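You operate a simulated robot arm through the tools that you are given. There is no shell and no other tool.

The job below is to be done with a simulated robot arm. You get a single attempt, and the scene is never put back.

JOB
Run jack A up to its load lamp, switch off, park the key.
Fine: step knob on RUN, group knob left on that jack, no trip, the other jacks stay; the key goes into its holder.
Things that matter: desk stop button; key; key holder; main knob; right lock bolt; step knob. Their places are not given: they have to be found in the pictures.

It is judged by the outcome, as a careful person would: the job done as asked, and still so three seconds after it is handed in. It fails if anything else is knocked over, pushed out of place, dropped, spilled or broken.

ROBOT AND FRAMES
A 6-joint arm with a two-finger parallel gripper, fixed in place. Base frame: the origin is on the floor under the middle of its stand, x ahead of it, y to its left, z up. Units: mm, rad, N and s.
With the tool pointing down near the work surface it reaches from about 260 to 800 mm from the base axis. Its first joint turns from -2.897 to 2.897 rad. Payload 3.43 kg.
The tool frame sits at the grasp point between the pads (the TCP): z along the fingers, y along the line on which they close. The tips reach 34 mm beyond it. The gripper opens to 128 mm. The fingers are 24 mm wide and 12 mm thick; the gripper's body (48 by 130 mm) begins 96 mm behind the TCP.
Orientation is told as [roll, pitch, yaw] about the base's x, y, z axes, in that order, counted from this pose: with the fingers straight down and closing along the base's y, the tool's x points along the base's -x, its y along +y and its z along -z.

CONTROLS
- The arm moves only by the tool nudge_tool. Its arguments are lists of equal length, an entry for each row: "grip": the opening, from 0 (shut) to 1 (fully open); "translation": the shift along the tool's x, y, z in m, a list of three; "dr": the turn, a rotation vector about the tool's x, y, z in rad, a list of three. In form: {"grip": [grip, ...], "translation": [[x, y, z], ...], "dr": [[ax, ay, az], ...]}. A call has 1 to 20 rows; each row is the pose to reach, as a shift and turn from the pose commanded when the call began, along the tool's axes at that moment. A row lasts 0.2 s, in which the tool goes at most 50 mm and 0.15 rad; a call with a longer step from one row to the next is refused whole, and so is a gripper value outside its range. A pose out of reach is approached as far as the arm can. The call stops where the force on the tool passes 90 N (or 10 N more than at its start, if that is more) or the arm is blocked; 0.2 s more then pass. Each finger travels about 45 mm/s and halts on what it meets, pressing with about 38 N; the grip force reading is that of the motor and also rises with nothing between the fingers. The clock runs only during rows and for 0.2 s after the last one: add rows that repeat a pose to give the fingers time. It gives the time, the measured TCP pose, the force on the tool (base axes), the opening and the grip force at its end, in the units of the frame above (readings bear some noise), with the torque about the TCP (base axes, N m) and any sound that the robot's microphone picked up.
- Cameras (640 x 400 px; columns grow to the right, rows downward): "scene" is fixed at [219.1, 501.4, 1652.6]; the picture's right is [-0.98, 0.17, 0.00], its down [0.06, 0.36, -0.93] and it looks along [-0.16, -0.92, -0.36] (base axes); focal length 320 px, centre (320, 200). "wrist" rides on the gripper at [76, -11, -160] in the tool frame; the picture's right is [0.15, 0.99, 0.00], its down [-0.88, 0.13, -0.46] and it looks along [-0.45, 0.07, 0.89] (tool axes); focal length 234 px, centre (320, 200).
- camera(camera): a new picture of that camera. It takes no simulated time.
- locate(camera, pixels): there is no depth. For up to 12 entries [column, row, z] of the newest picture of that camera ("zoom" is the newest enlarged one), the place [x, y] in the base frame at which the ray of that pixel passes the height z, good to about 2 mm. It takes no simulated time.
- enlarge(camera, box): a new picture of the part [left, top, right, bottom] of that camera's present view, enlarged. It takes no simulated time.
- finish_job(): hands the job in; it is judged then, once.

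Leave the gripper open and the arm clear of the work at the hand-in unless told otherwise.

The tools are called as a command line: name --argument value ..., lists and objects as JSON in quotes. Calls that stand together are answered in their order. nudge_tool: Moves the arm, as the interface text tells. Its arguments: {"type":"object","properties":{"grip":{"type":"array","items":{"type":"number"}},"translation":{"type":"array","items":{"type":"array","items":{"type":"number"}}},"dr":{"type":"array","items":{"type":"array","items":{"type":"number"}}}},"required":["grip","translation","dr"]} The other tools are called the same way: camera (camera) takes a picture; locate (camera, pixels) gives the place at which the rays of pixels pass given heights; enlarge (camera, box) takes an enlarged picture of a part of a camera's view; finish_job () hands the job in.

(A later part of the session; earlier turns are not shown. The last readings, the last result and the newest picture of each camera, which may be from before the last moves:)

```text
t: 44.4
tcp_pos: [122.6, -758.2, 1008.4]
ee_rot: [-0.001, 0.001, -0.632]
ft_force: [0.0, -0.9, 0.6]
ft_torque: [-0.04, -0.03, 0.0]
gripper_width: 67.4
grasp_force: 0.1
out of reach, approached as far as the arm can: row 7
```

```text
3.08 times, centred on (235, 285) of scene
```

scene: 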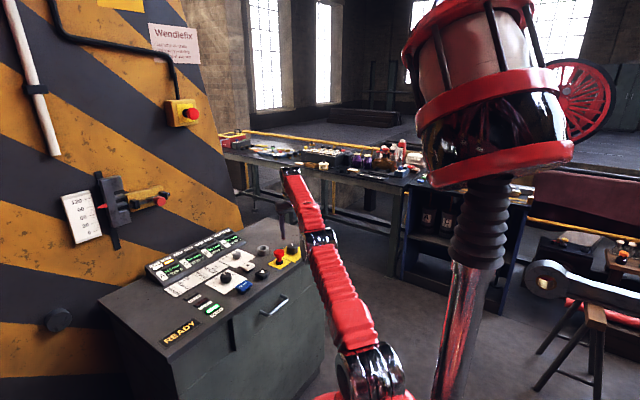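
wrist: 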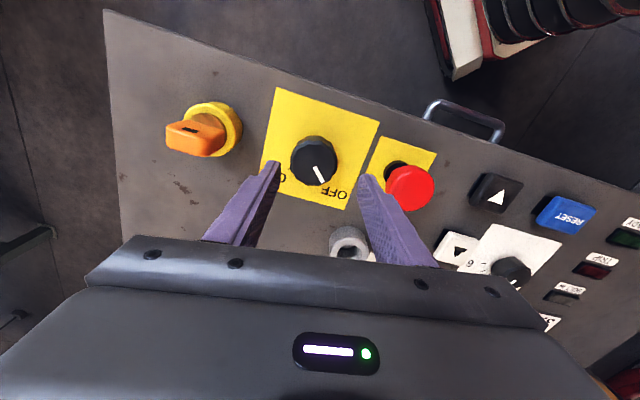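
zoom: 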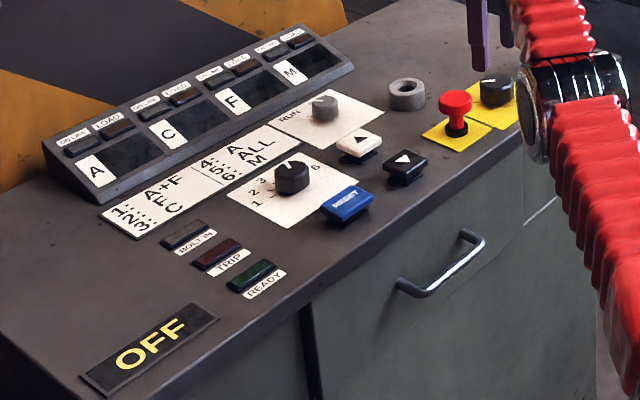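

Main knob is on OFF. The arm is slightly short at this height, as expected. Now I study the key at (200,135) and the ring (holder) more closely.

enlarge --camera "wrist" --box '[140, 80, 260, 180]'

enlarge --camera "scene" --box '[250, 225, 330, 275]'

enlarge --camera "wrist" --box '[300, 130, 400, 260]'

```text
4.00 times, centred on (200, 130) of wrist
```

zoom: 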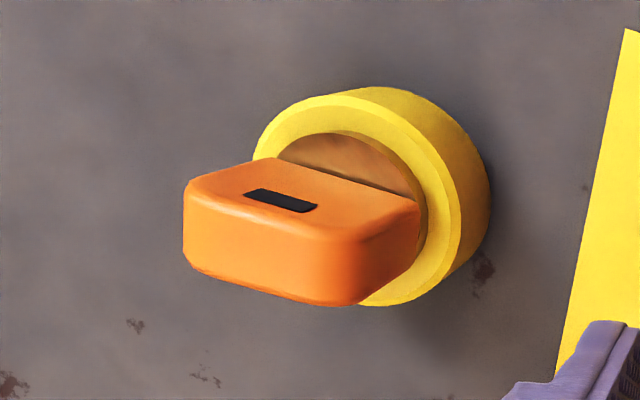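

```text
8.00 times, centred on (290, 250) of scene
```

zoom: 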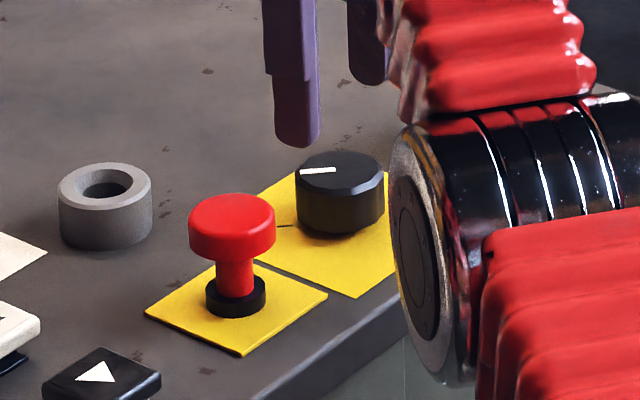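

```text
3.08 times, centred on (350, 195) of wrist
```

zoom: 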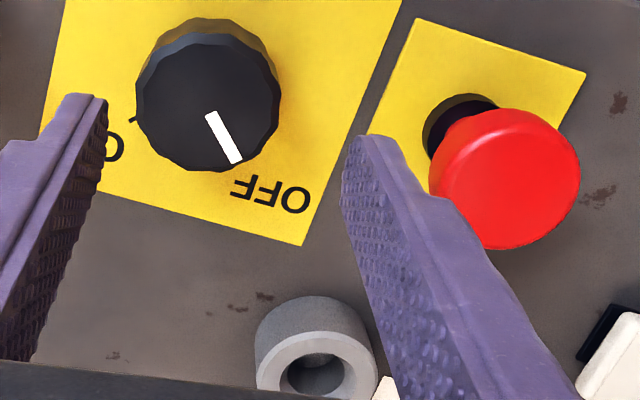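

The bow of the key is a block with its wide axis along the desk (azimuth ≈45°) and its marked face toward the desk front. I triangulate its top and the lock ring using wrist and scene pixels.

locate --camera "wrist" --pixels '[[184.5, 142.5, 950], [184.5, 142.5, 960], [184.5, 142.5, 970], [206, 151, 925], [166, 126.7, 960], [202.5, 140, 960], [203, 156, 960], [166, 146, 960], [215, 128, 902], [206, 129, 925]]'

locate --camera "scene" --pixels '[[307.4, 228.6, 950], [307.4, 228.6, 960], [307.4, 228.6, 970], [307.2, 243.5, 902], [307.2, 238, 925]]'

```text
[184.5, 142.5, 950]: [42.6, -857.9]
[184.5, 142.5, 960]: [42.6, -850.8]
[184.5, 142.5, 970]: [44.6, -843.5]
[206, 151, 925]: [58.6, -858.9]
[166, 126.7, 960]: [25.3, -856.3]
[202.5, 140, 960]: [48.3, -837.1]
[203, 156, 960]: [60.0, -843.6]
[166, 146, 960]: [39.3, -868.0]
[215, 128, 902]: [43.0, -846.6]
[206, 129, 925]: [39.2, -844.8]
```

```text
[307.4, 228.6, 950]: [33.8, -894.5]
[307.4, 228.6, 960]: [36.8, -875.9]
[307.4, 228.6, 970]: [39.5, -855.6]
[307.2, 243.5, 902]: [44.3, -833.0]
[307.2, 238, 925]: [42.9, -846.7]
```

The bow's top is near z≈970–980 and its centre near (43, −841), about 842 mm from the base axis. I will grip its narrow sides (closing along the desk's length, yaw −0.785) with the tool tilted 25° outward. First to a hover with TCP about (37, −835, 1029).

nudge_tool --grip '[0.55, 0.6, 0.6, 0.6, 0.6, 0.6, 0.6]' --translation '[[0.002, -0.008, -0.006], [0.006, -0.028, -0.01], [0.01, -0.05, -0.013], [0.0145, -0.072, -0.016], [0.019, -0.092, -0.0185], [0.0233, -0.1123, -0.0206], [0.0233, -0.1123, -0.0206]]' --dr '[[0.007, -0.09, 0.03], [0.0134, -0.175, 0.06], [0.02, -0.26, 0.09], [0.0267, -0.348, 0.12], [0.0334, -0.4351, 0.1506], [0.0334, -0.4351, 0.1506], [0.0334, -0.4351, 0.1506]]'

camera --camera "wrist"

camera --camera "scene"

```text
t: 46.0
tcp_pos: [36.8, -836.8, 1029.7]
ee_rot: [0.001, -0.433, -0.783]
ft_force: [-0.6, 0.3, -0.2]
ft_torque: [-0.02, 0.01, 0.04]
gripper_width: 77.0
grasp_force: 0.1
out of reach, approached as far as the arm can: row 1, 2, 3, 4, 5
```

```text
taken
```

wrist: 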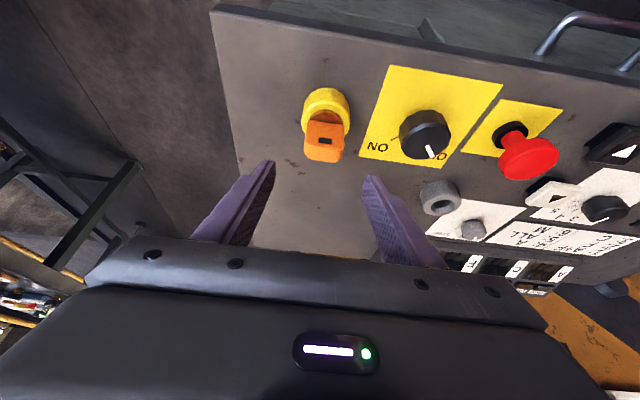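

```text
taken
```

scene: 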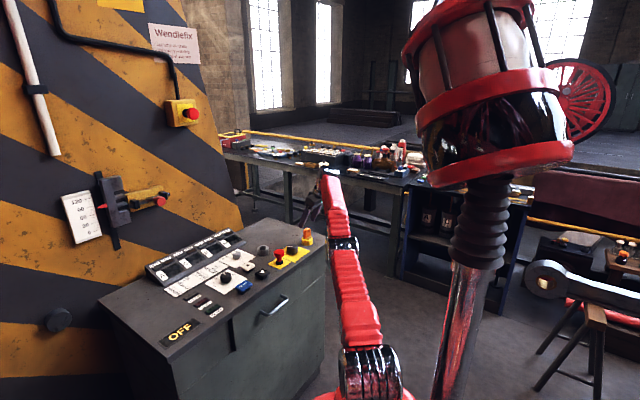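

The key is in view between and ahead of the fingers at about (325,140), and the scene camera sees it too at (307,236). I zoom both.

enlarge --camera "scene" --box '[280, 215, 340, 260]'

enlarge --camera "wrist" --box '[270, 70, 390, 180]'

```text
8.89 times, centred on (310, 238) of scene
```

zoom: 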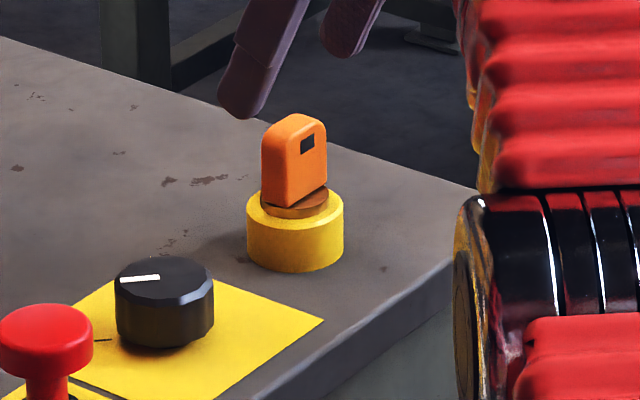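

```text
3.64 times, centred on (330, 125) of wrist
```

zoom: 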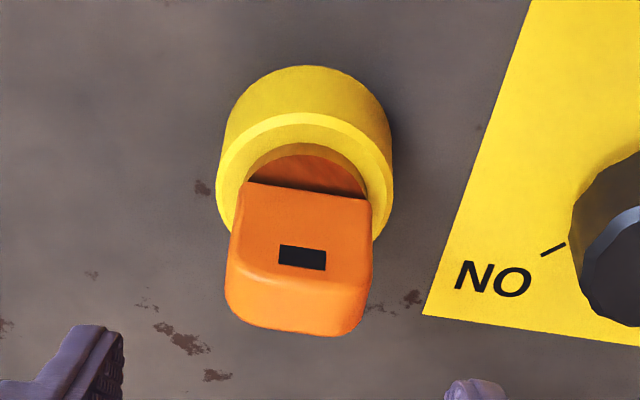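

The bow measures roughly 31 mm wide, 20 mm thick and 44 mm high on a ~52 mm lock. I triangulate its top centre from both views.

locate --camera "wrist" --pixels '[[324, 152.5, 965], [324, 152.5, 970], [324, 152.5, 975], [324, 152.5, 980], [326, 120.5, 925], [326, 120.5, 930]]'

locate --camera "scene" --pixels '[[307.3, 229.3, 965], [307.3, 229.3, 970], [307.3, 229.3, 975], [307.3, 229.3, 980], [307.2, 239.1, 925], [307.2, 239.1, 930]]'

```text
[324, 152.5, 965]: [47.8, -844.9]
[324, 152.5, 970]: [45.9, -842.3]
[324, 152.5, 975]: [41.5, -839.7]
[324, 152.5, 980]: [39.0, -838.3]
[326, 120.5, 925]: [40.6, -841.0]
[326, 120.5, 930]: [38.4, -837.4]
```

```text
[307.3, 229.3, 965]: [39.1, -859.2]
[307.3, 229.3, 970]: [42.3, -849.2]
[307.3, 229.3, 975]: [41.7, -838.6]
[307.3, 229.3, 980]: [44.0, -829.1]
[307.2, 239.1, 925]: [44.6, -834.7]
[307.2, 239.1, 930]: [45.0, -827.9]
```

Top centre agrees at (42, −840, 974.5). I lower vertically to TCP ≈(37, −835, 972), with tips at z≈938 above the lock rim, and close on the bow's sides.

nudge_tool --grip '[0.6, 0.6, 0.6, 0.6, 0.4, 0.15, 0.15, 0.15, 0.15, 0.15]' --translation '[[0.008, 0.0005, 0.017], [0.016, 0.001, 0.034], [0.023, 0.0014, 0.047], [0.0255, 0.0014, 0.0517], [0.0255, 0.0014, 0.0517], [0.0255, 0.0014, 0.0517], [0.0255, 0.0014, 0.0517], [0.0255, 0.0014, 0.0517], [0.0255, 0.0014, 0.0517], [0.0255, 0.0014, 0.0517]]' --dr '[[0, 0, 0], [0, 0, 0], [0, 0, 0], [0, 0, 0], [0, 0, 0], [0, 0, 0], [0, 0, 0], [0, 0, 0], [0, 0, 0], [0, 0, 0]]'

enlarge --camera "wrist" --box '[240, 90, 400, 250]'

enlarge --camera "scene" --box '[280, 210, 340, 260]'

```text
t: 48.2
tcp_pos: [38.8, -849.7, 979.8]
ee_rot: [0.004, -0.438, -0.779]
ft_force: [29.0, 32.8, 27.9]
ft_torque: [1.67, -1.47, 0.15]
gripper_width: 40.3
grasp_force: 37.8
out of reach, approached as far as the arm can: row 1, 2, 3, 4, 5, 6, 7, 8, 9, 10
```

```text
2.50 times, centred on (320, 170) of wrist
```

zoom: 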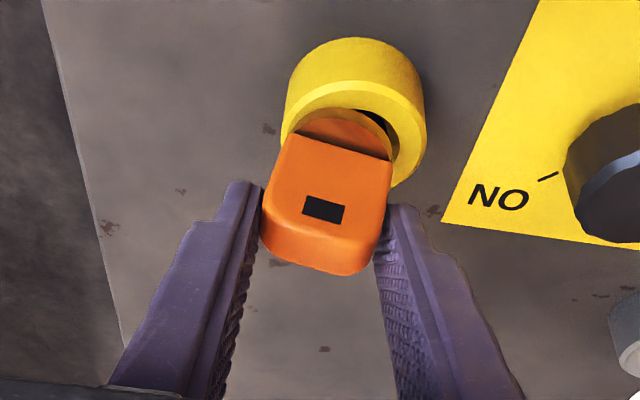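

```text
8.00 times, centred on (310, 235) of scene
```

zoom: 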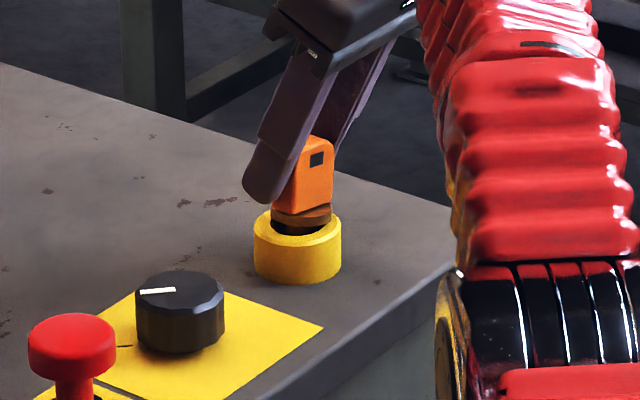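

The arm could not take the low pose (flagged out of reach) and ended 15 mm too far out; the fingers caught the bow off‑centre and tilted it. I look closely before doing anything.

camera --camera "wrist"

enlarge --camera "wrist" --box '[280, 100, 370, 220]'

camera --camera "scene"

enlarge --camera "scene" --box '[290, 215, 330, 250]'

```text
taken
```

wrist: 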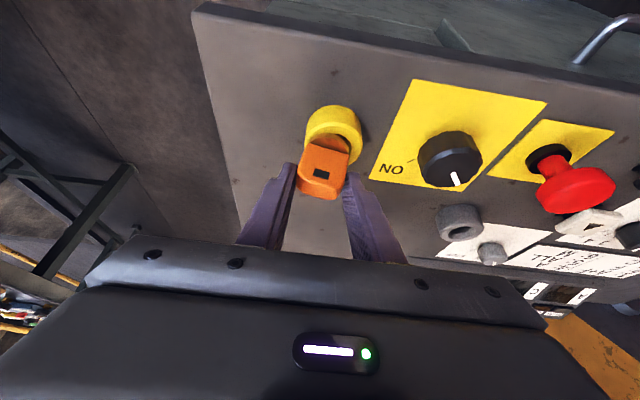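

```text
3.33 times, centred on (325, 160) of wrist
```

zoom: 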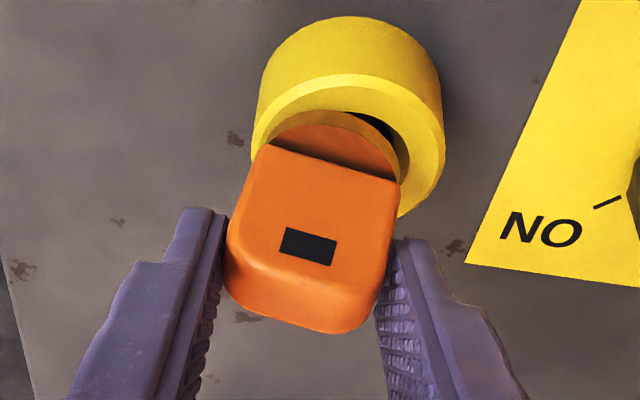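

```text
taken
```

scene: 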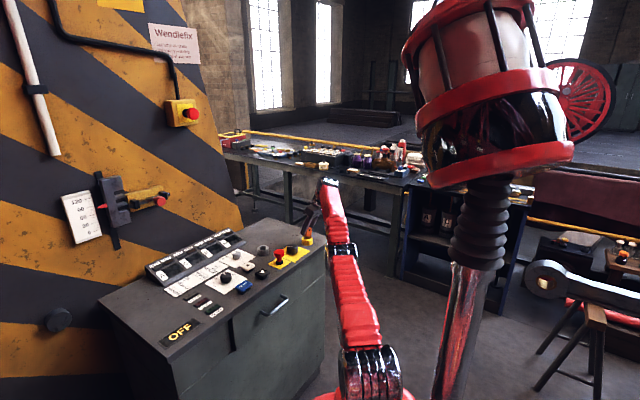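

```text
11.43 times, centred on (310, 232) of scene
```

zoom: 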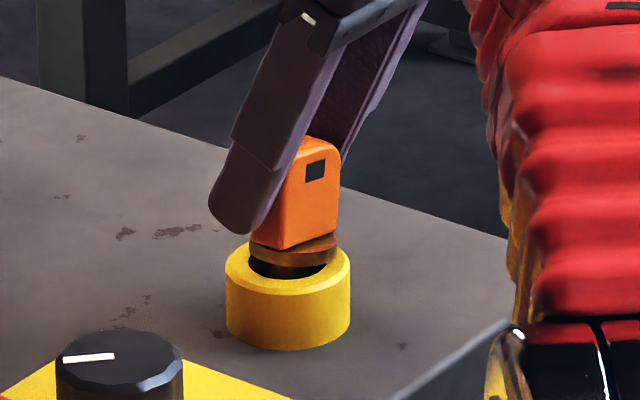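

The key is only nudged askew in its loose lock and is held badly at one edge. I open the fingers without moving so it can settle back, then look.

nudge_tool --grip '[0.4, 0.5, 0.6, 0.6]' --translation '[[0, 0, 0], [0, 0, 0], [0, 0, 0], [0, 0, 0]]' --dr '[[0, 0, 0], [0, 0, 0], [0, 0, 0], [0, 0, 0]]'

enlarge --camera "wrist" --box '[240, 90, 400, 250]'

enlarge --camera "scene" --box '[290, 215, 330, 250]'

```text
t: 49.2
tcp_pos: [34.4, -851.6, 977.0]
ee_rot: [0.0, -0.433, -0.782]
ft_force: [-0.3, 0.0, -0.3]
ft_torque: [-0.01, 0.02, -0.04]
gripper_width: 76.8
grasp_force: 0.1
```

```text
2.50 times, centred on (320, 170) of wrist
```

zoom: 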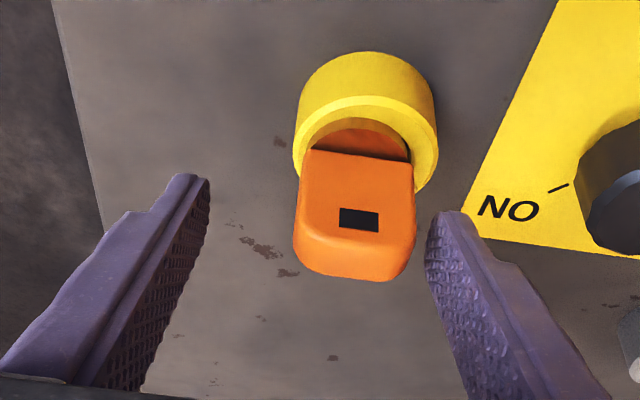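

```text
11.43 times, centred on (310, 232) of scene
```

zoom: 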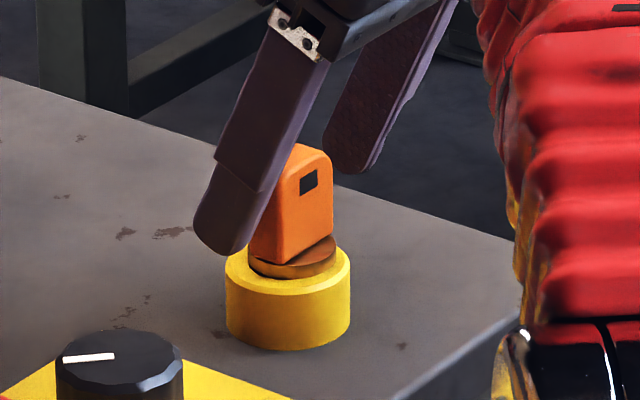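

The key dropped back upright in its lock. Now I test whether the arm can move inward from here: a small shift of 5 mm toward +y (key stays clear between the fingers).

nudge_tool --grip '[0.6, 0.6]' --translation '[[0.0032, 0.0035, -0.0015], [0.0032, 0.0035, -0.0015]]' --dr '[[0, 0, 0], [0, 0, 0]]'

```text
t: 49.8
tcp_pos: [33.8, -849.4, 978.7]
ee_rot: [0.002, -0.433, -0.782]
ft_force: [0.0, -1.0, 0.2]
ft_torque: [-0.02, 0.02, -0.01]
gripper_width: 76.7
grasp_force: 0.0
out of reach, approached as far as the arm can: row 1, 2
```

Flagged again: with this tilt the arm cannot come further in, so it is a joint limit tied to the tilt. I reduce the tilt by 0.1 rad and see if the inward shift becomes possible.

nudge_tool --grip '[0.6, 0.6]' --translation '[[0.0, 0.0, 0.0], [0.0032, 0.0035, -0.0015]]' --dr '[[0, 0.1, 0], [0, 0.1, 0]]'

```text
t: 50.4
tcp_pos: [33.7, -835.4, 977.4]
ee_rot: [0.001, -0.333, -0.782]
ft_force: [0.1, 0.4, 0.2]
ft_torque: [0.02, 0.04, 0.0]
gripper_width: 76.6
grasp_force: 0.0
out of reach, approached as far as the arm can: row 1, 2
```

Working the numbers, these poses all lie exactly on the arm's full-stretch sphere (wrist 230 mm behind the TCP, 809 mm from the shoulder): the arm is stuck sliding along full stretch. I widen the fingers, raise straight up clear of the key, then pull well inward to unlock the elbow.

nudge_tool --grip '[0.7, 0.75, 0.75, 0.75, 0.75, 0.75]' --translation '[[0, 0, 0], [0, 0, 0], [-0.0049, 0, -0.0142], [-0.0098, 0, -0.0284], [-0.0147, 0, -0.0426], [-0.0196, 0, -0.0567]]' --dr '[[0, 0, 0], [0, 0, 0], [0, 0, 0], [0, 0, 0], [0, 0, 0], [0, 0, 0]]'

enlarge --camera "wrist" --box '[220, 60, 420, 240]'

```text
t: 51.8
tcp_pos: [33.1, -819.7, 1025.9]
ee_rot: [-0.002, -0.336, -0.784]
ft_force: [-0.8, -0.3, -0.3]
ft_torque: [0.03, 0.01, -0.03]
gripper_width: 95.9
grasp_force: 0.0
out of reach, approached as far as the arm can: row 3, 4, 5, 6
```

```text
2.22 times, centred on (320, 150) of wrist
```

zoom: 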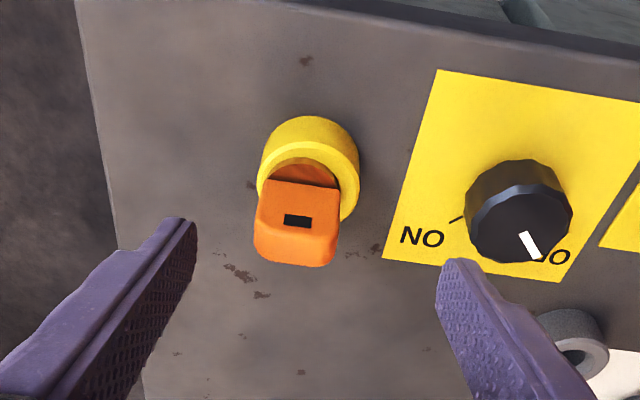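

Clear of the key (tips ≈990). Now a 100 mm pull inward to leave the full-stretch state.

nudge_tool --grip '[0.75, 0.75, 0.75, 0.75]' --translation '[[0.0222, 0.0236, -0.0078], [0.0445, 0.0472, -0.0155], [0.0667, 0.0708, -0.0233], [0.0667, 0.0708, -0.0233]]' --dr '[[0, 0, 0], [0, 0, 0], [0, 0, 0], [0, 0, 0]]'

```text
t: 52.8
tcp_pos: [33.3, -812.9, 1047.3]
ee_rot: [0.0, -0.334, -0.782]
ft_force: [-0.7, 0.7, 0.0]
ft_torque: [0.03, -0.01, -0.02]
gripper_width: 96.3
grasp_force: 0.0
out of reach, approached as far as the arm can: row 1, 2, 3, 4
```

Still pinned at full stretch. I'll free the elbow in open space: first make the tool vertical, then swing to the empty area in front of the desk's right end, lower along the stretch limit, and pull in there. First the untilt (key well below).

nudge_tool --grip '[0.75, 0.7, 0.6, 0.6]' --translation '[[0.023, -0.0023, -0.0035], [0.046, -0.0047, -0.007], [0.069, -0.007, -0.0105], [0.069, -0.007, -0.0105]]' --dr '[[0, 0.111, 0], [0, 0.222, 0], [0, 0.334, 0], [0, 0.334, 0]]'

camera --camera "scene"

camera --camera "wrist"

```text
t: 53.8
tcp_pos: [-23.9, -756.3, 1026.9]
ee_rot: [-0.001, 0.0, -0.782]
ft_force: [-0.2, -0.2, 0.2]
ft_torque: [-0.01, -0.02, 0.01]
gripper_width: 77.2
grasp_force: 0.0
out of reach, approached as far as the arm can: row 2, 3, 4
```

```text
taken
```

scene: 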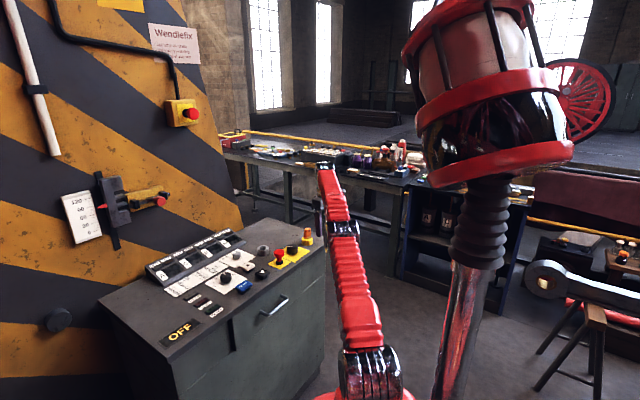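

```text
taken
```

wrist: 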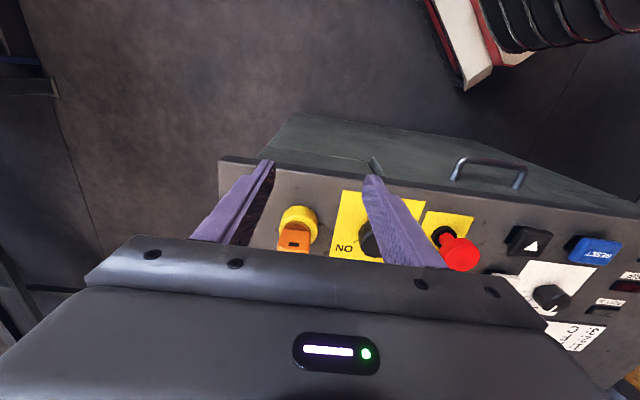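

The tool is vertical and sits in front of the desk edge. I try pulling inward and down together here: toward (−24, −696, 967), which is free space in front of the desk.

nudge_tool --grip '[0.6, 0.6, 0.6, 0.6]' --translation '[[0.0141, 0.0142, 0.02], [0.0282, 0.0284, 0.04], [0.0423, 0.0426, 0.06], [0.0423, 0.0426, 0.06]]' --dr '[[0, 0, 0], [0, 0, 0], [0, 0, 0], [0, 0, 0]]'

```text
t: 54.8
tcp_pos: [-23.9, -696.7, 968.7]
ee_rot: [-0.002, -0.002, -0.782]
ft_force: [-0.4, -1.1, 0.2]
ft_torque: [-0.02, 0.0, 0.01]
gripper_width: 76.9
grasp_force: 0.0
```

Freed: the arm follows exactly again. With the wrist 230 mm behind the TCP, a 30° outward tilt keeps the arm bent (D≈776–792 mm of 809) at the key. I rise, then move to hover at (36, −834, 1032) with that tilt.

nudge_tool --grip '[0.6, 0.6, 0.6, 0.6, 0.6, 0.6, 0.6]' --translation '[[0, 0, -0.032], [0, 0, -0.0633], [-0.035, -0.014, -0.0633], [-0.07, -0.028, -0.0633], [-0.105, -0.042, -0.0633], [-0.1387, -0.0552, -0.0633], [-0.1387, -0.0552, -0.0633]]' --dr '[[0, 0, 0], [0, -0.1, 0], [0, -0.21, 0], [0, -0.32, 0], [0, -0.42, 0], [0, -0.5236, 0], [0, -0.5236, 0]]'

enlarge --camera "wrist" --box '[240, 60, 400, 200]'

enlarge --camera "scene" --box '[280, 205, 340, 255]'

```text
t: 56.4
tcp_pos: [34.9, -832.8, 1029.2]
ee_rot: [-0.002, -0.524, -0.782]
ft_force: [-0.4, -0.1, -0.1]
ft_torque: [-0.02, 0.04, 0.04]
gripper_width: 76.8
grasp_force: 0.1
```

```text
2.86 times, centred on (320, 130) of wrist
```

zoom: 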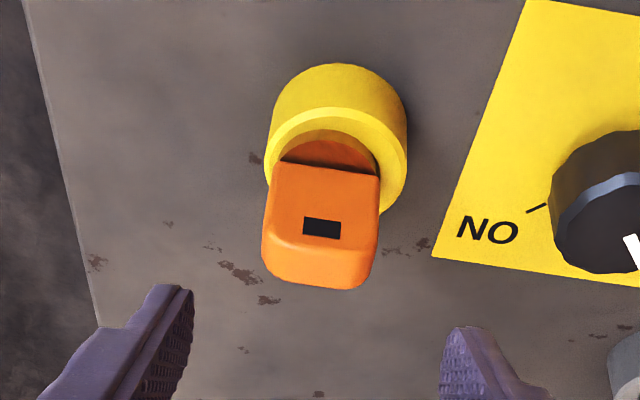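

```text
8.00 times, centred on (310, 230) of scene
```

zoom: 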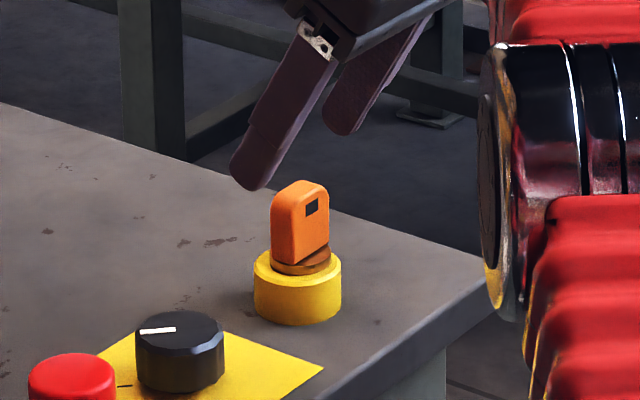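

Reached exactly, no flag. I re-measure the bow from this view before going down.

locate --camera "zoom" --pixels '[[300, 190, 974]]'

locate --camera "wrist" --pixels '[[320, 153.8, 972], [320, 153.8, 975], [299.9, 150, 974], [340.3, 152, 974]]'

locate --camera "scene" --pixels '[[307.6, 228.5, 972], [307.6, 228.5, 975]]'

```text
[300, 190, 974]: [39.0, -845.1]
```

```text
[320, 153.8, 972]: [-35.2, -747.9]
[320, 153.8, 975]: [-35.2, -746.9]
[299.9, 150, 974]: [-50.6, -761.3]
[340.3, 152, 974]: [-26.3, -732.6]
```

```text
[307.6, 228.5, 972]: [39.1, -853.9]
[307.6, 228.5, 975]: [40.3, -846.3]
```

The locate used an older wrist frame; I take a fresh wrist picture and repeat.

camera --camera "wrist"

locate --camera "wrist" --pixels '[[320, 153.8, 972], [320, 153.8, 975], [299.9, 150, 974], [340.3, 152, 974], [322, 121, 926]]'

```text
taken
```

wrist: 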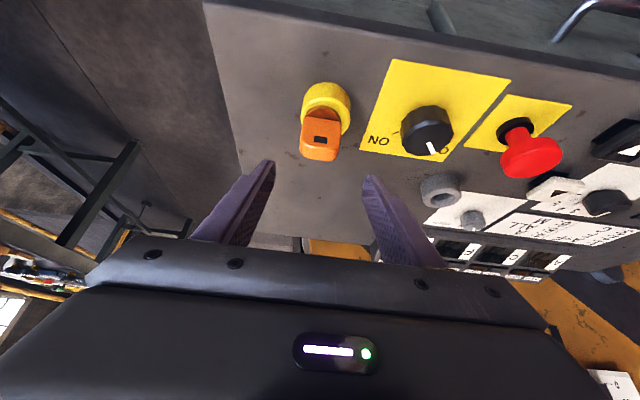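

```text
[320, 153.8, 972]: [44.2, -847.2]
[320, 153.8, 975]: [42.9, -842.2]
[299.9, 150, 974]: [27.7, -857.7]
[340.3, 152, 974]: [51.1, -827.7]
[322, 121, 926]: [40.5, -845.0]
```

Bow centre ≈(42, −842), about 37 mm wide, 1 mm off the tool's centre plane. I descend to TCP ≈(35.5, −834.5, 972) without closing and check the pose first.

nudge_tool --grip '[0.6, 0.6, 0.6, 0.6, 0.6]' --translation '[[0.0075, -0.0002, 0.014], [0.015, -0.0004, 0.028], [0.022, -0.0006, 0.041], [0.0272, -0.0008, 0.0503], [0.0272, -0.0008, 0.0503]]' --dr '[[0, 0, 0], [0, 0, 0], [0, 0, 0], [0, 0, 0], [0, 0, 0]]'

enlarge --camera "wrist" --box '[240, 100, 400, 240]'

enlarge --camera "scene" --box '[285, 205, 335, 250]'

```text
t: 57.6
tcp_pos: [36.3, -834.3, 972.1]
ee_rot: [-0.001, -0.524, -0.782]
ft_force: [0.5, 0.2, 0.3]
ft_torque: [0.01, 0.0, 0.0]
gripper_width: 76.9
grasp_force: 0.0
```

```text
2.86 times, centred on (320, 170) of wrist
```

zoom: 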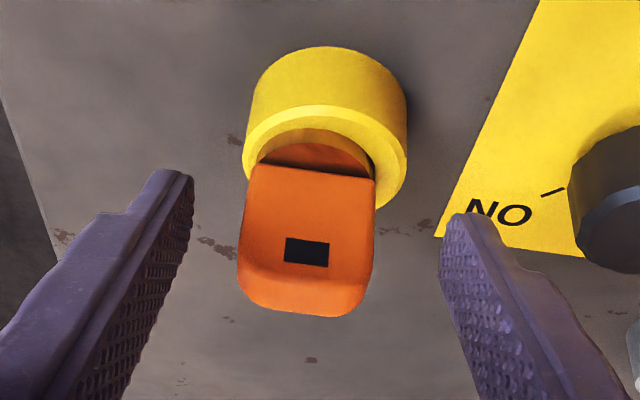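

```text
8.89 times, centred on (310, 228) of scene
```

zoom: 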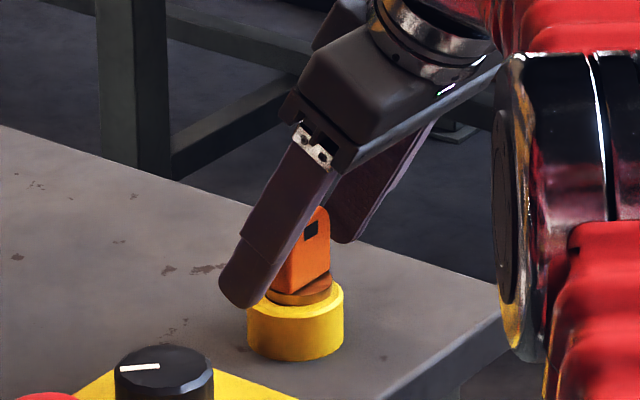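

The pose is right and the bow is between the pads. Now I close on it.

nudge_tool --grip '[0.45, 0.35, 0.15, 0.15, 0.15, 0.15]' --translation '[[0, 0, 0], [0, 0, 0], [0, 0, 0], [0, 0, 0], [0, 0, 0], [0, 0, 0]]' --dr '[[0, 0, 0], [0, 0, 0], [0, 0, 0], [0, 0, 0], [0, 0, 0], [0, 0, 0]]'

enlarge --camera "wrist" --box '[240, 100, 400, 240]'

enlarge --camera "scene" --box '[285, 205, 335, 250]'

```text
t: 59.0
tcp_pos: [36.0, -833.6, 973.2]
ee_rot: [-0.002, -0.527, -0.782]
ft_force: [-0.9, 0.0, 1.7]
ft_torque: [-0.03, 0.03, 0.0]
gripper_width: 37.2
grasp_force: 38.2
```

```text
2.86 times, centred on (320, 170) of wrist
```

zoom: 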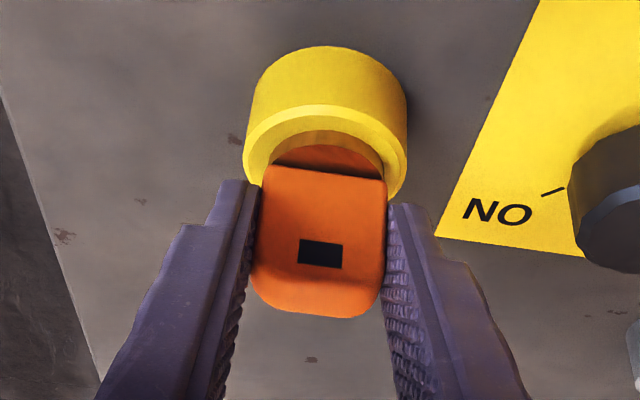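

```text
8.89 times, centred on (310, 228) of scene
```

zoom: 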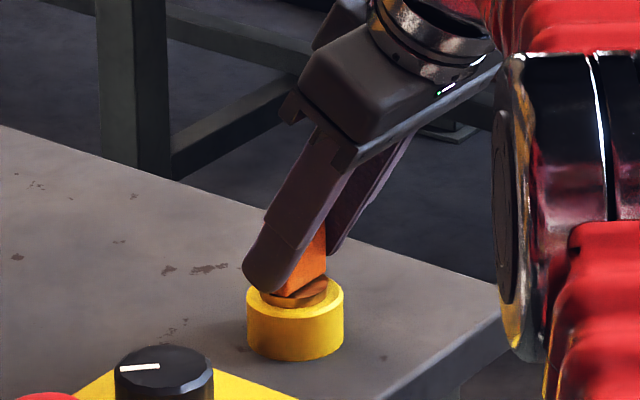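

Firm grip: 37 mm wide, almost no side force. I lift gently 12 mm first to see if the key comes freely.

nudge_tool --grip '[0.15, 0.15, 0.15]' --translation '[[-0.002, 0, -0.0035], [-0.004, 0, -0.007], [-0.006, 0, -0.0104]]' --dr '[[0, 0, 0], [0, 0, 0], [0, 0, 0]]'

enlarge --camera "scene" --box '[285, 205, 335, 250]'

```text
t: 59.8
tcp_pos: [34.6, -837.5, 983.9]
ee_rot: [-0.004, -0.523, -0.782]
ft_force: [0.1, 0.8, -1.5]
ft_torque: [0.0, 0.01, 0.03]
gripper_width: 37.3
grasp_force: 38.3
```

```text
8.89 times, centred on (310, 228) of scene
```

zoom: 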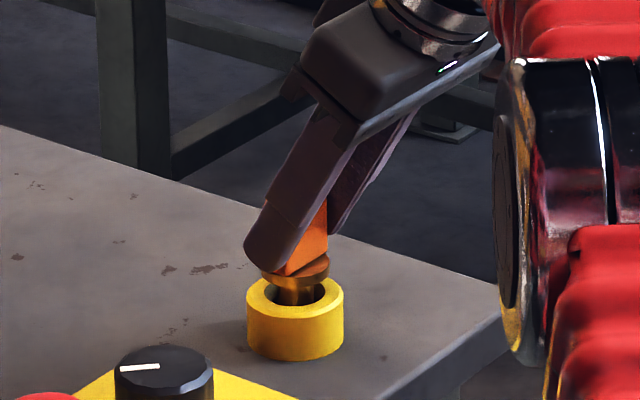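

The key slides up freely; a shaft shows beneath its collar. I keep lifting in small rows, another 42 mm.

nudge_tool --grip '[0.15, 0.15, 0.15, 0.15, 0.15]' --translation '[[-0.0045, 0, -0.0078], [-0.009, 0, -0.0156], [-0.0135, 0, -0.0234], [-0.018, 0, -0.0312], [-0.021, 0, -0.0364]]' --dr '[[0, 0, 0], [0, 0, 0], [0, 0, 0], [0, 0, 0], [0, 0, 0]]'

enlarge --camera "scene" --box '[285, 195, 335, 250]'

camera --camera "wrist"

```text
t: 61.0
tcp_pos: [34.4, -836.4, 1026.6]
ee_rot: [-0.001, -0.525, -0.782]
ft_force: [-0.5, 0.4, -1.2]
ft_torque: [0.0, 0.03, 0.01]
gripper_width: 37.4
grasp_force: 38.1
```

```text
7.27 times, centred on (310, 222) of scene
```

zoom: 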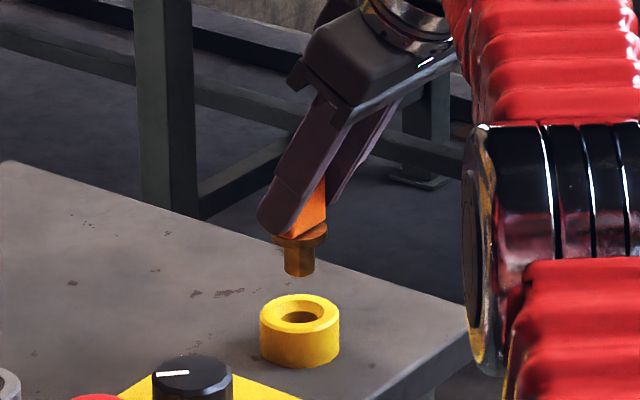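

```text
taken
```

wrist: 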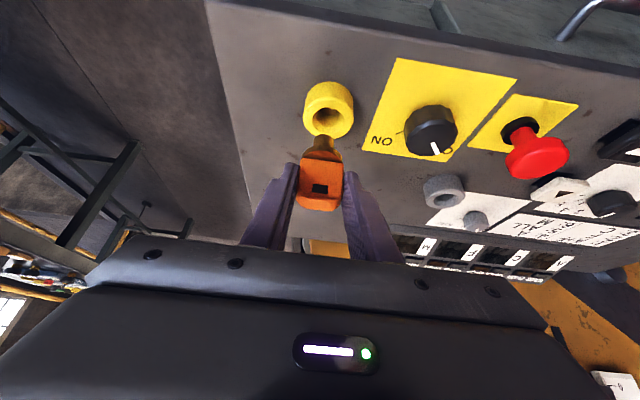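

The key is out, hanging upright with a collar and short round shaft. I carry it slowly at z≈1035 toward the grey ring: TCP to about (245, −770), key axis then over about (252, −777).

nudge_tool --grip '[0.15, 0.15, 0.15, 0.15, 0.15, 0.15, 0.15, 0.15, 0.15, 0.15]' --translation '[[-0.0042, 0, -0.0073], [-0.0153, 0.0244, -0.0009], [-0.0264, 0.0489, 0.0056], [-0.0375, 0.0733, 0.012], [-0.0486, 0.0978, 0.0184], [-0.0598, 0.1222, 0.0248], [-0.0709, 0.1466, 0.0313], [-0.082, 0.1711, 0.0377], [-0.0931, 0.1955, 0.0441], [-0.0931, 0.1955, 0.0441]]' --dr '[[0, 0, 0], [0, 0, 0], [0, 0, 0], [0, 0, 0], [0, 0, 0], [0, 0, 0], [0, 0, 0], [0, 0, 0], [0, 0, 0], [0, 0, 0]]'

camera --camera "wrist"

camera --camera "scene"

```text
t: 63.2
tcp_pos: [246.7, -770.4, 1034.0]
ee_rot: [-0.002, -0.524, -0.781]
ft_force: [-0.4, -0.1, -1.7]
ft_torque: [0.02, 0.03, 0.01]
gripper_width: 37.1
grasp_force: 38.3
```

```text
taken
```

wrist: 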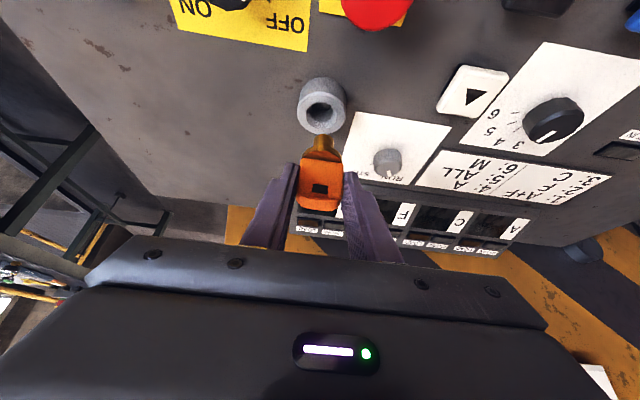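

```text
taken
```

scene: 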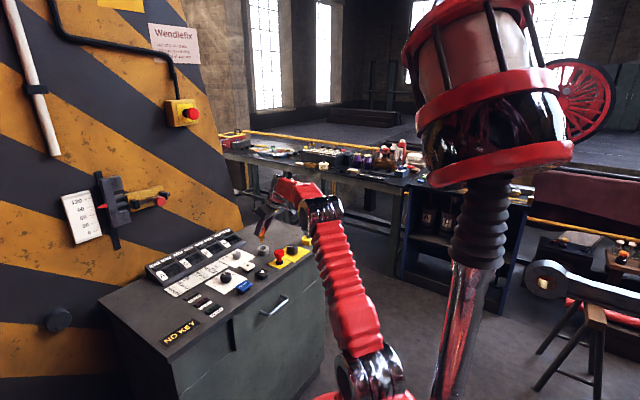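

The plate now reads NO KEY. I zoom on the ring and the hanging key from both cameras.

enlarge --camera "scene" --box '[245, 205, 285, 260]'

enlarge --camera "wrist" --box '[270, 60, 370, 220]'

```text
7.27 times, centred on (265, 232) of scene
```

zoom: 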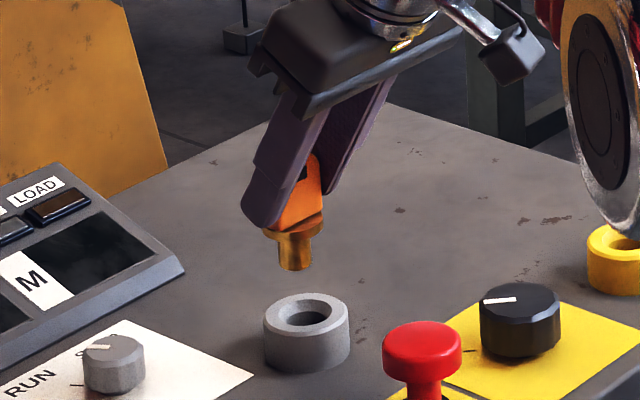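

```text
2.50 times, centred on (320, 140) of wrist
```

zoom: 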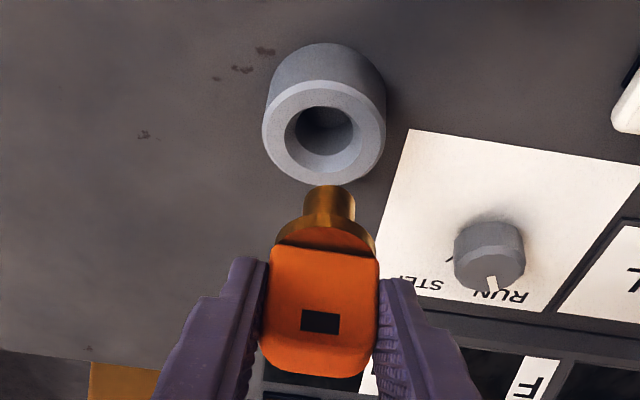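

I locate ring top centre (wrist 321.6,112 / scene 263.1,248) and shaft tip (wrist 324,136 / scene 261.4,240.8) at several heights.

locate --camera "wrist" --pixels '[[321.6, 112, 922], [321.6, 112, 926], [321.6, 112, 930], [321.6, 112, 934], [324, 136, 950], [324, 136, 960], [324, 136, 970]]'

locate --camera "scene" --pixels '[[263.1, 248, 922], [263.1, 248, 926], [263.1, 248, 930], [263.1, 248, 934], [261.4, 240.8, 950], [261.4, 240.8, 960], [261.4, 240.8, 970]]'

```text
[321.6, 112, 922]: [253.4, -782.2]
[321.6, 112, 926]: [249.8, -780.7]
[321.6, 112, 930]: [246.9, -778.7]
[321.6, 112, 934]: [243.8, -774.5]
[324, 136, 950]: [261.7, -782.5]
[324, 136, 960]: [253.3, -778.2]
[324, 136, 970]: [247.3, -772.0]
```

```text
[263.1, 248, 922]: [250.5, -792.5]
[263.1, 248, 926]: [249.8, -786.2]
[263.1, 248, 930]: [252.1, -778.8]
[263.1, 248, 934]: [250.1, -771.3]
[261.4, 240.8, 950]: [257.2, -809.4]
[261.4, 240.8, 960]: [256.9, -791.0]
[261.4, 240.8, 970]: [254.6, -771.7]
```

Ring centre ≈(250, −779, 930), OD ~51 mm, hole ~21 mm with a wide chamfer; key shaft ~19 mm, tip at z≈966, axis ≈(254, −778). I shift −3.8 mm in x and lower 28 mm so the tip sits just above the ring, then check.

nudge_tool --grip '[0.15, 0.15, 0.15, 0.15]' --translation '[[0.0054, -0.0009, 0.0076], [0.0109, -0.0018, 0.0153], [0.0163, -0.0027, 0.0229], [0.0163, -0.0027, 0.0229]]' --dr '[[0, 0, 0], [0, 0, 0], [0, 0, 0], [0, 0, 0]]'

enlarge --camera "scene" --box '[245, 220, 285, 260]'

enlarge --camera "wrist" --box '[270, 60, 370, 220]'

```text
t: 64.2
tcp_pos: [243.2, -770.0, 1008.0]
ee_rot: [-0.002, -0.524, -0.784]
ft_force: [0.4, -0.1, -1.6]
ft_torque: [0.02, -0.01, 0.01]
gripper_width: 37.1
grasp_force: 37.7
```

```text
10.00 times, centred on (265, 240) of scene
```

zoom: 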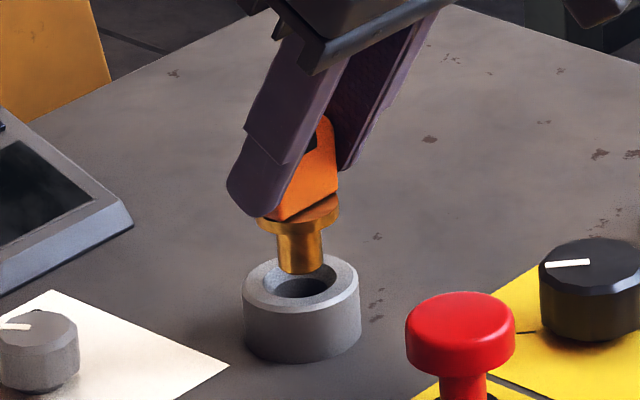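

```text
2.50 times, centred on (320, 140) of wrist
```

zoom: 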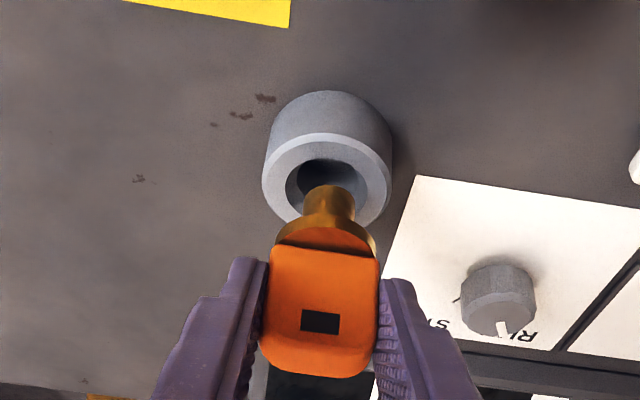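

The shaft tip is just above the hole in both views. To judge alignment precisely I locate ring rim points and the shaft's lower edge in the wrist zoom at their heights.

locate --camera "zoom" --pixels '[[326, 133, 930], [332, 227, 930], [262, 185, 930], [392, 180, 930], [325, 157, 930], [329, 186, 936], [329, 186, 939], [329, 186, 942], [303, 195, 939], [355, 195, 939]]'

enlarge --camera "wrist" --box '[290, 85, 350, 165]'

```text
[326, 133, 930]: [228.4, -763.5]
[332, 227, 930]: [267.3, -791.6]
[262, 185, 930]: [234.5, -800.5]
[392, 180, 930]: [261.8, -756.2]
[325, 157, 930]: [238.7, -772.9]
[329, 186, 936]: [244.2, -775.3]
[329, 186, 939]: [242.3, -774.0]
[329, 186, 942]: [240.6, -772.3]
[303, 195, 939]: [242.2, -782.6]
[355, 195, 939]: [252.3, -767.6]
```

```text
5.00 times, centred on (320, 125) of wrist
```

zoom: 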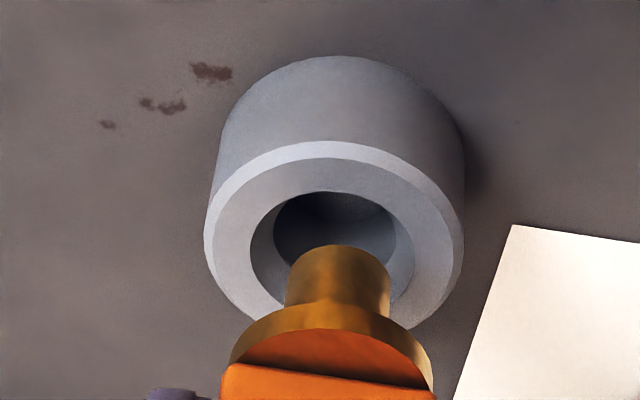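

Ring centre ≈(248, −778); key axis ≈(249, −779), well within the chamfer. I correct by about 1 mm and lower 15 mm gently to enter the hole, watching force.

nudge_tool --grip '[0.15, 0.15, 0.15, 0.15]' --translation '[[0.0022, 0.0001, 0.0031], [0.0043, 0.0001, 0.0062], [0.0065, 0.0001, 0.0093], [0.0086, 0.0002, 0.0123]]' --dr '[[0, 0, 0], [0, 0, 0], [0, 0, 0], [0, 0, 0]]'

enlarge --camera "scene" --box '[245, 220, 285, 260]'

enlarge --camera "wrist" --box '[280, 85, 360, 185]'

```text
t: 65.2
tcp_pos: [242.3, -768.0, 996.1]
ee_rot: [-0.006, -0.532, -0.78]
ft_force: [4.4, -9.7, 11.8]
ft_torque: [-0.65, -0.38, -0.07]
gripper_width: 37.2
grasp_force: 37.9
```

```text
10.00 times, centred on (265, 240) of scene
```

zoom: 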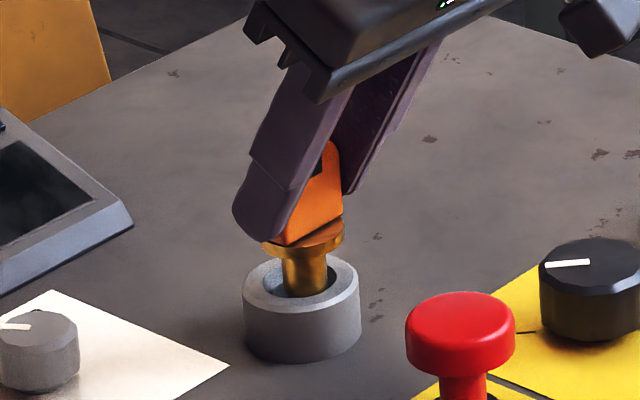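

```text
4.00 times, centred on (320, 135) of wrist
```

zoom: 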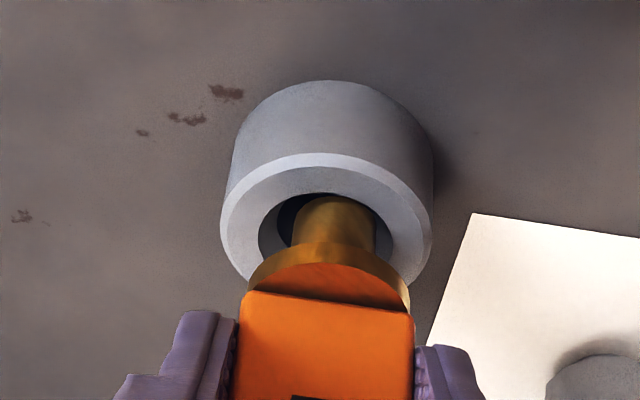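

Contact with the chamfer: 12 N up with a push toward (+x, −y), i.e. the hole centre lies that way. I shift about (+1.3, −2.2) mm and lower 4 mm more.

nudge_tool --grip '[0.15, 0.15, 0.15, 0.15]' --translation '[[-0.0029, -0.0006, -0.0001], [-0.0021, -0.0006, 0.0012], [-0.0001, -0.0006, 0.0047], [-0.0001, -0.0006, 0.0047]]' --dr '[[0, 0, 0], [0, 0, 0], [0, 0, 0], [0, 0, 0]]'

enlarge --camera "scene" --box '[245, 220, 285, 260]'

enlarge --camera "wrist" --box '[280, 85, 360, 185]'

```text
t: 66.2
tcp_pos: [243.0, -770.3, 987.2]
ee_rot: [-0.002, -0.524, -0.782]
ft_force: [3.8, -11.5, -0.7]
ft_torque: [-0.77, -0.29, -0.04]
gripper_width: 37.1
grasp_force: 37.9
```

```text
10.00 times, centred on (265, 240) of scene
```

zoom: 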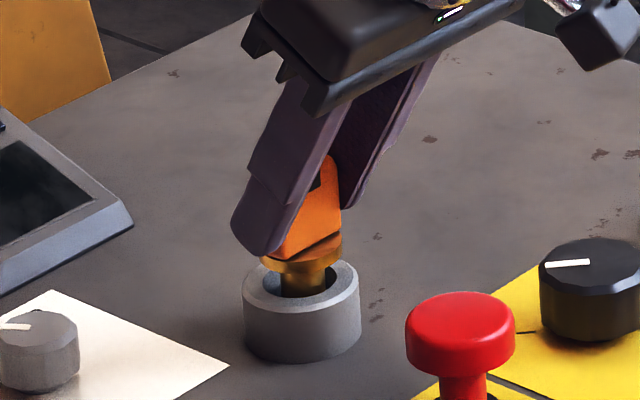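

```text
4.00 times, centred on (320, 135) of wrist
```

zoom: 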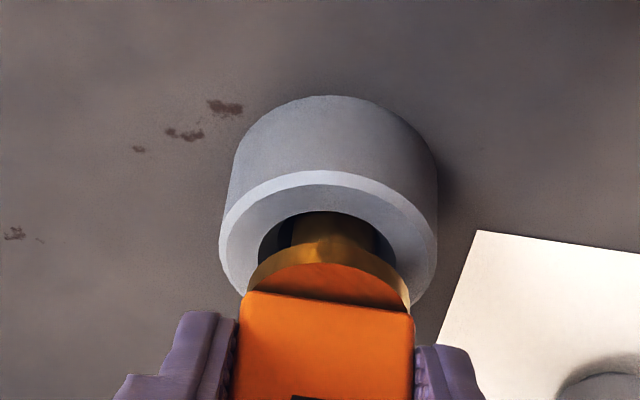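

The shaft is in the hole (vertical force gone, side force 12 N toward −y). I ease another ~1.2 mm that way and lower 8 mm to seat the collar.

nudge_tool --grip '[0.15, 0.15, 0.15, 0.15]' --translation '[[-0.001, -0.0006, 0.0006], [0.0005, -0.0006, 0.0032], [0.0015, -0.0006, 0.0049], [0.0027, -0.0006, 0.007]]' --dr '[[0, 0, 0], [0, 0, 0], [0, 0, 0], [0, 0, 0]]'

enlarge --camera "scene" --box '[245, 220, 285, 260]'

enlarge --camera "wrist" --box '[280, 85, 360, 185]'

```text
t: 67.2
tcp_pos: [242.5, -771.4, 980.8]
ee_rot: [0.001, -0.523, -0.782]
ft_force: [-0.7, 0.0, -0.6]
ft_torque: [0.02, -0.02, 0.02]
gripper_width: 37.2
grasp_force: 38.2
```

```text
10.00 times, centred on (265, 240) of scene
```

zoom: 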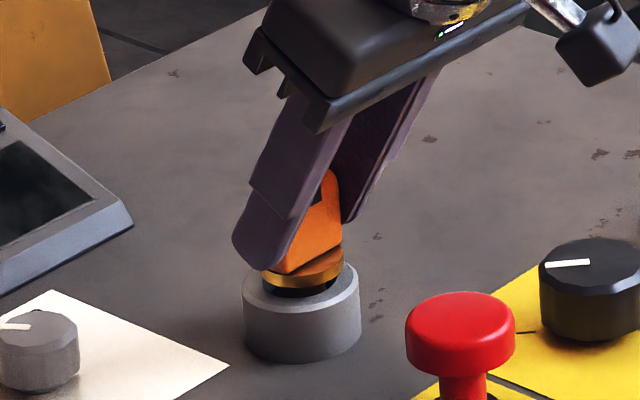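

```text
4.00 times, centred on (320, 135) of wrist
```

zoom: 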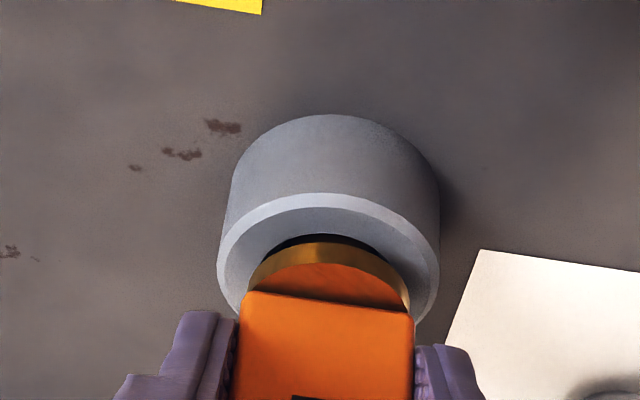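

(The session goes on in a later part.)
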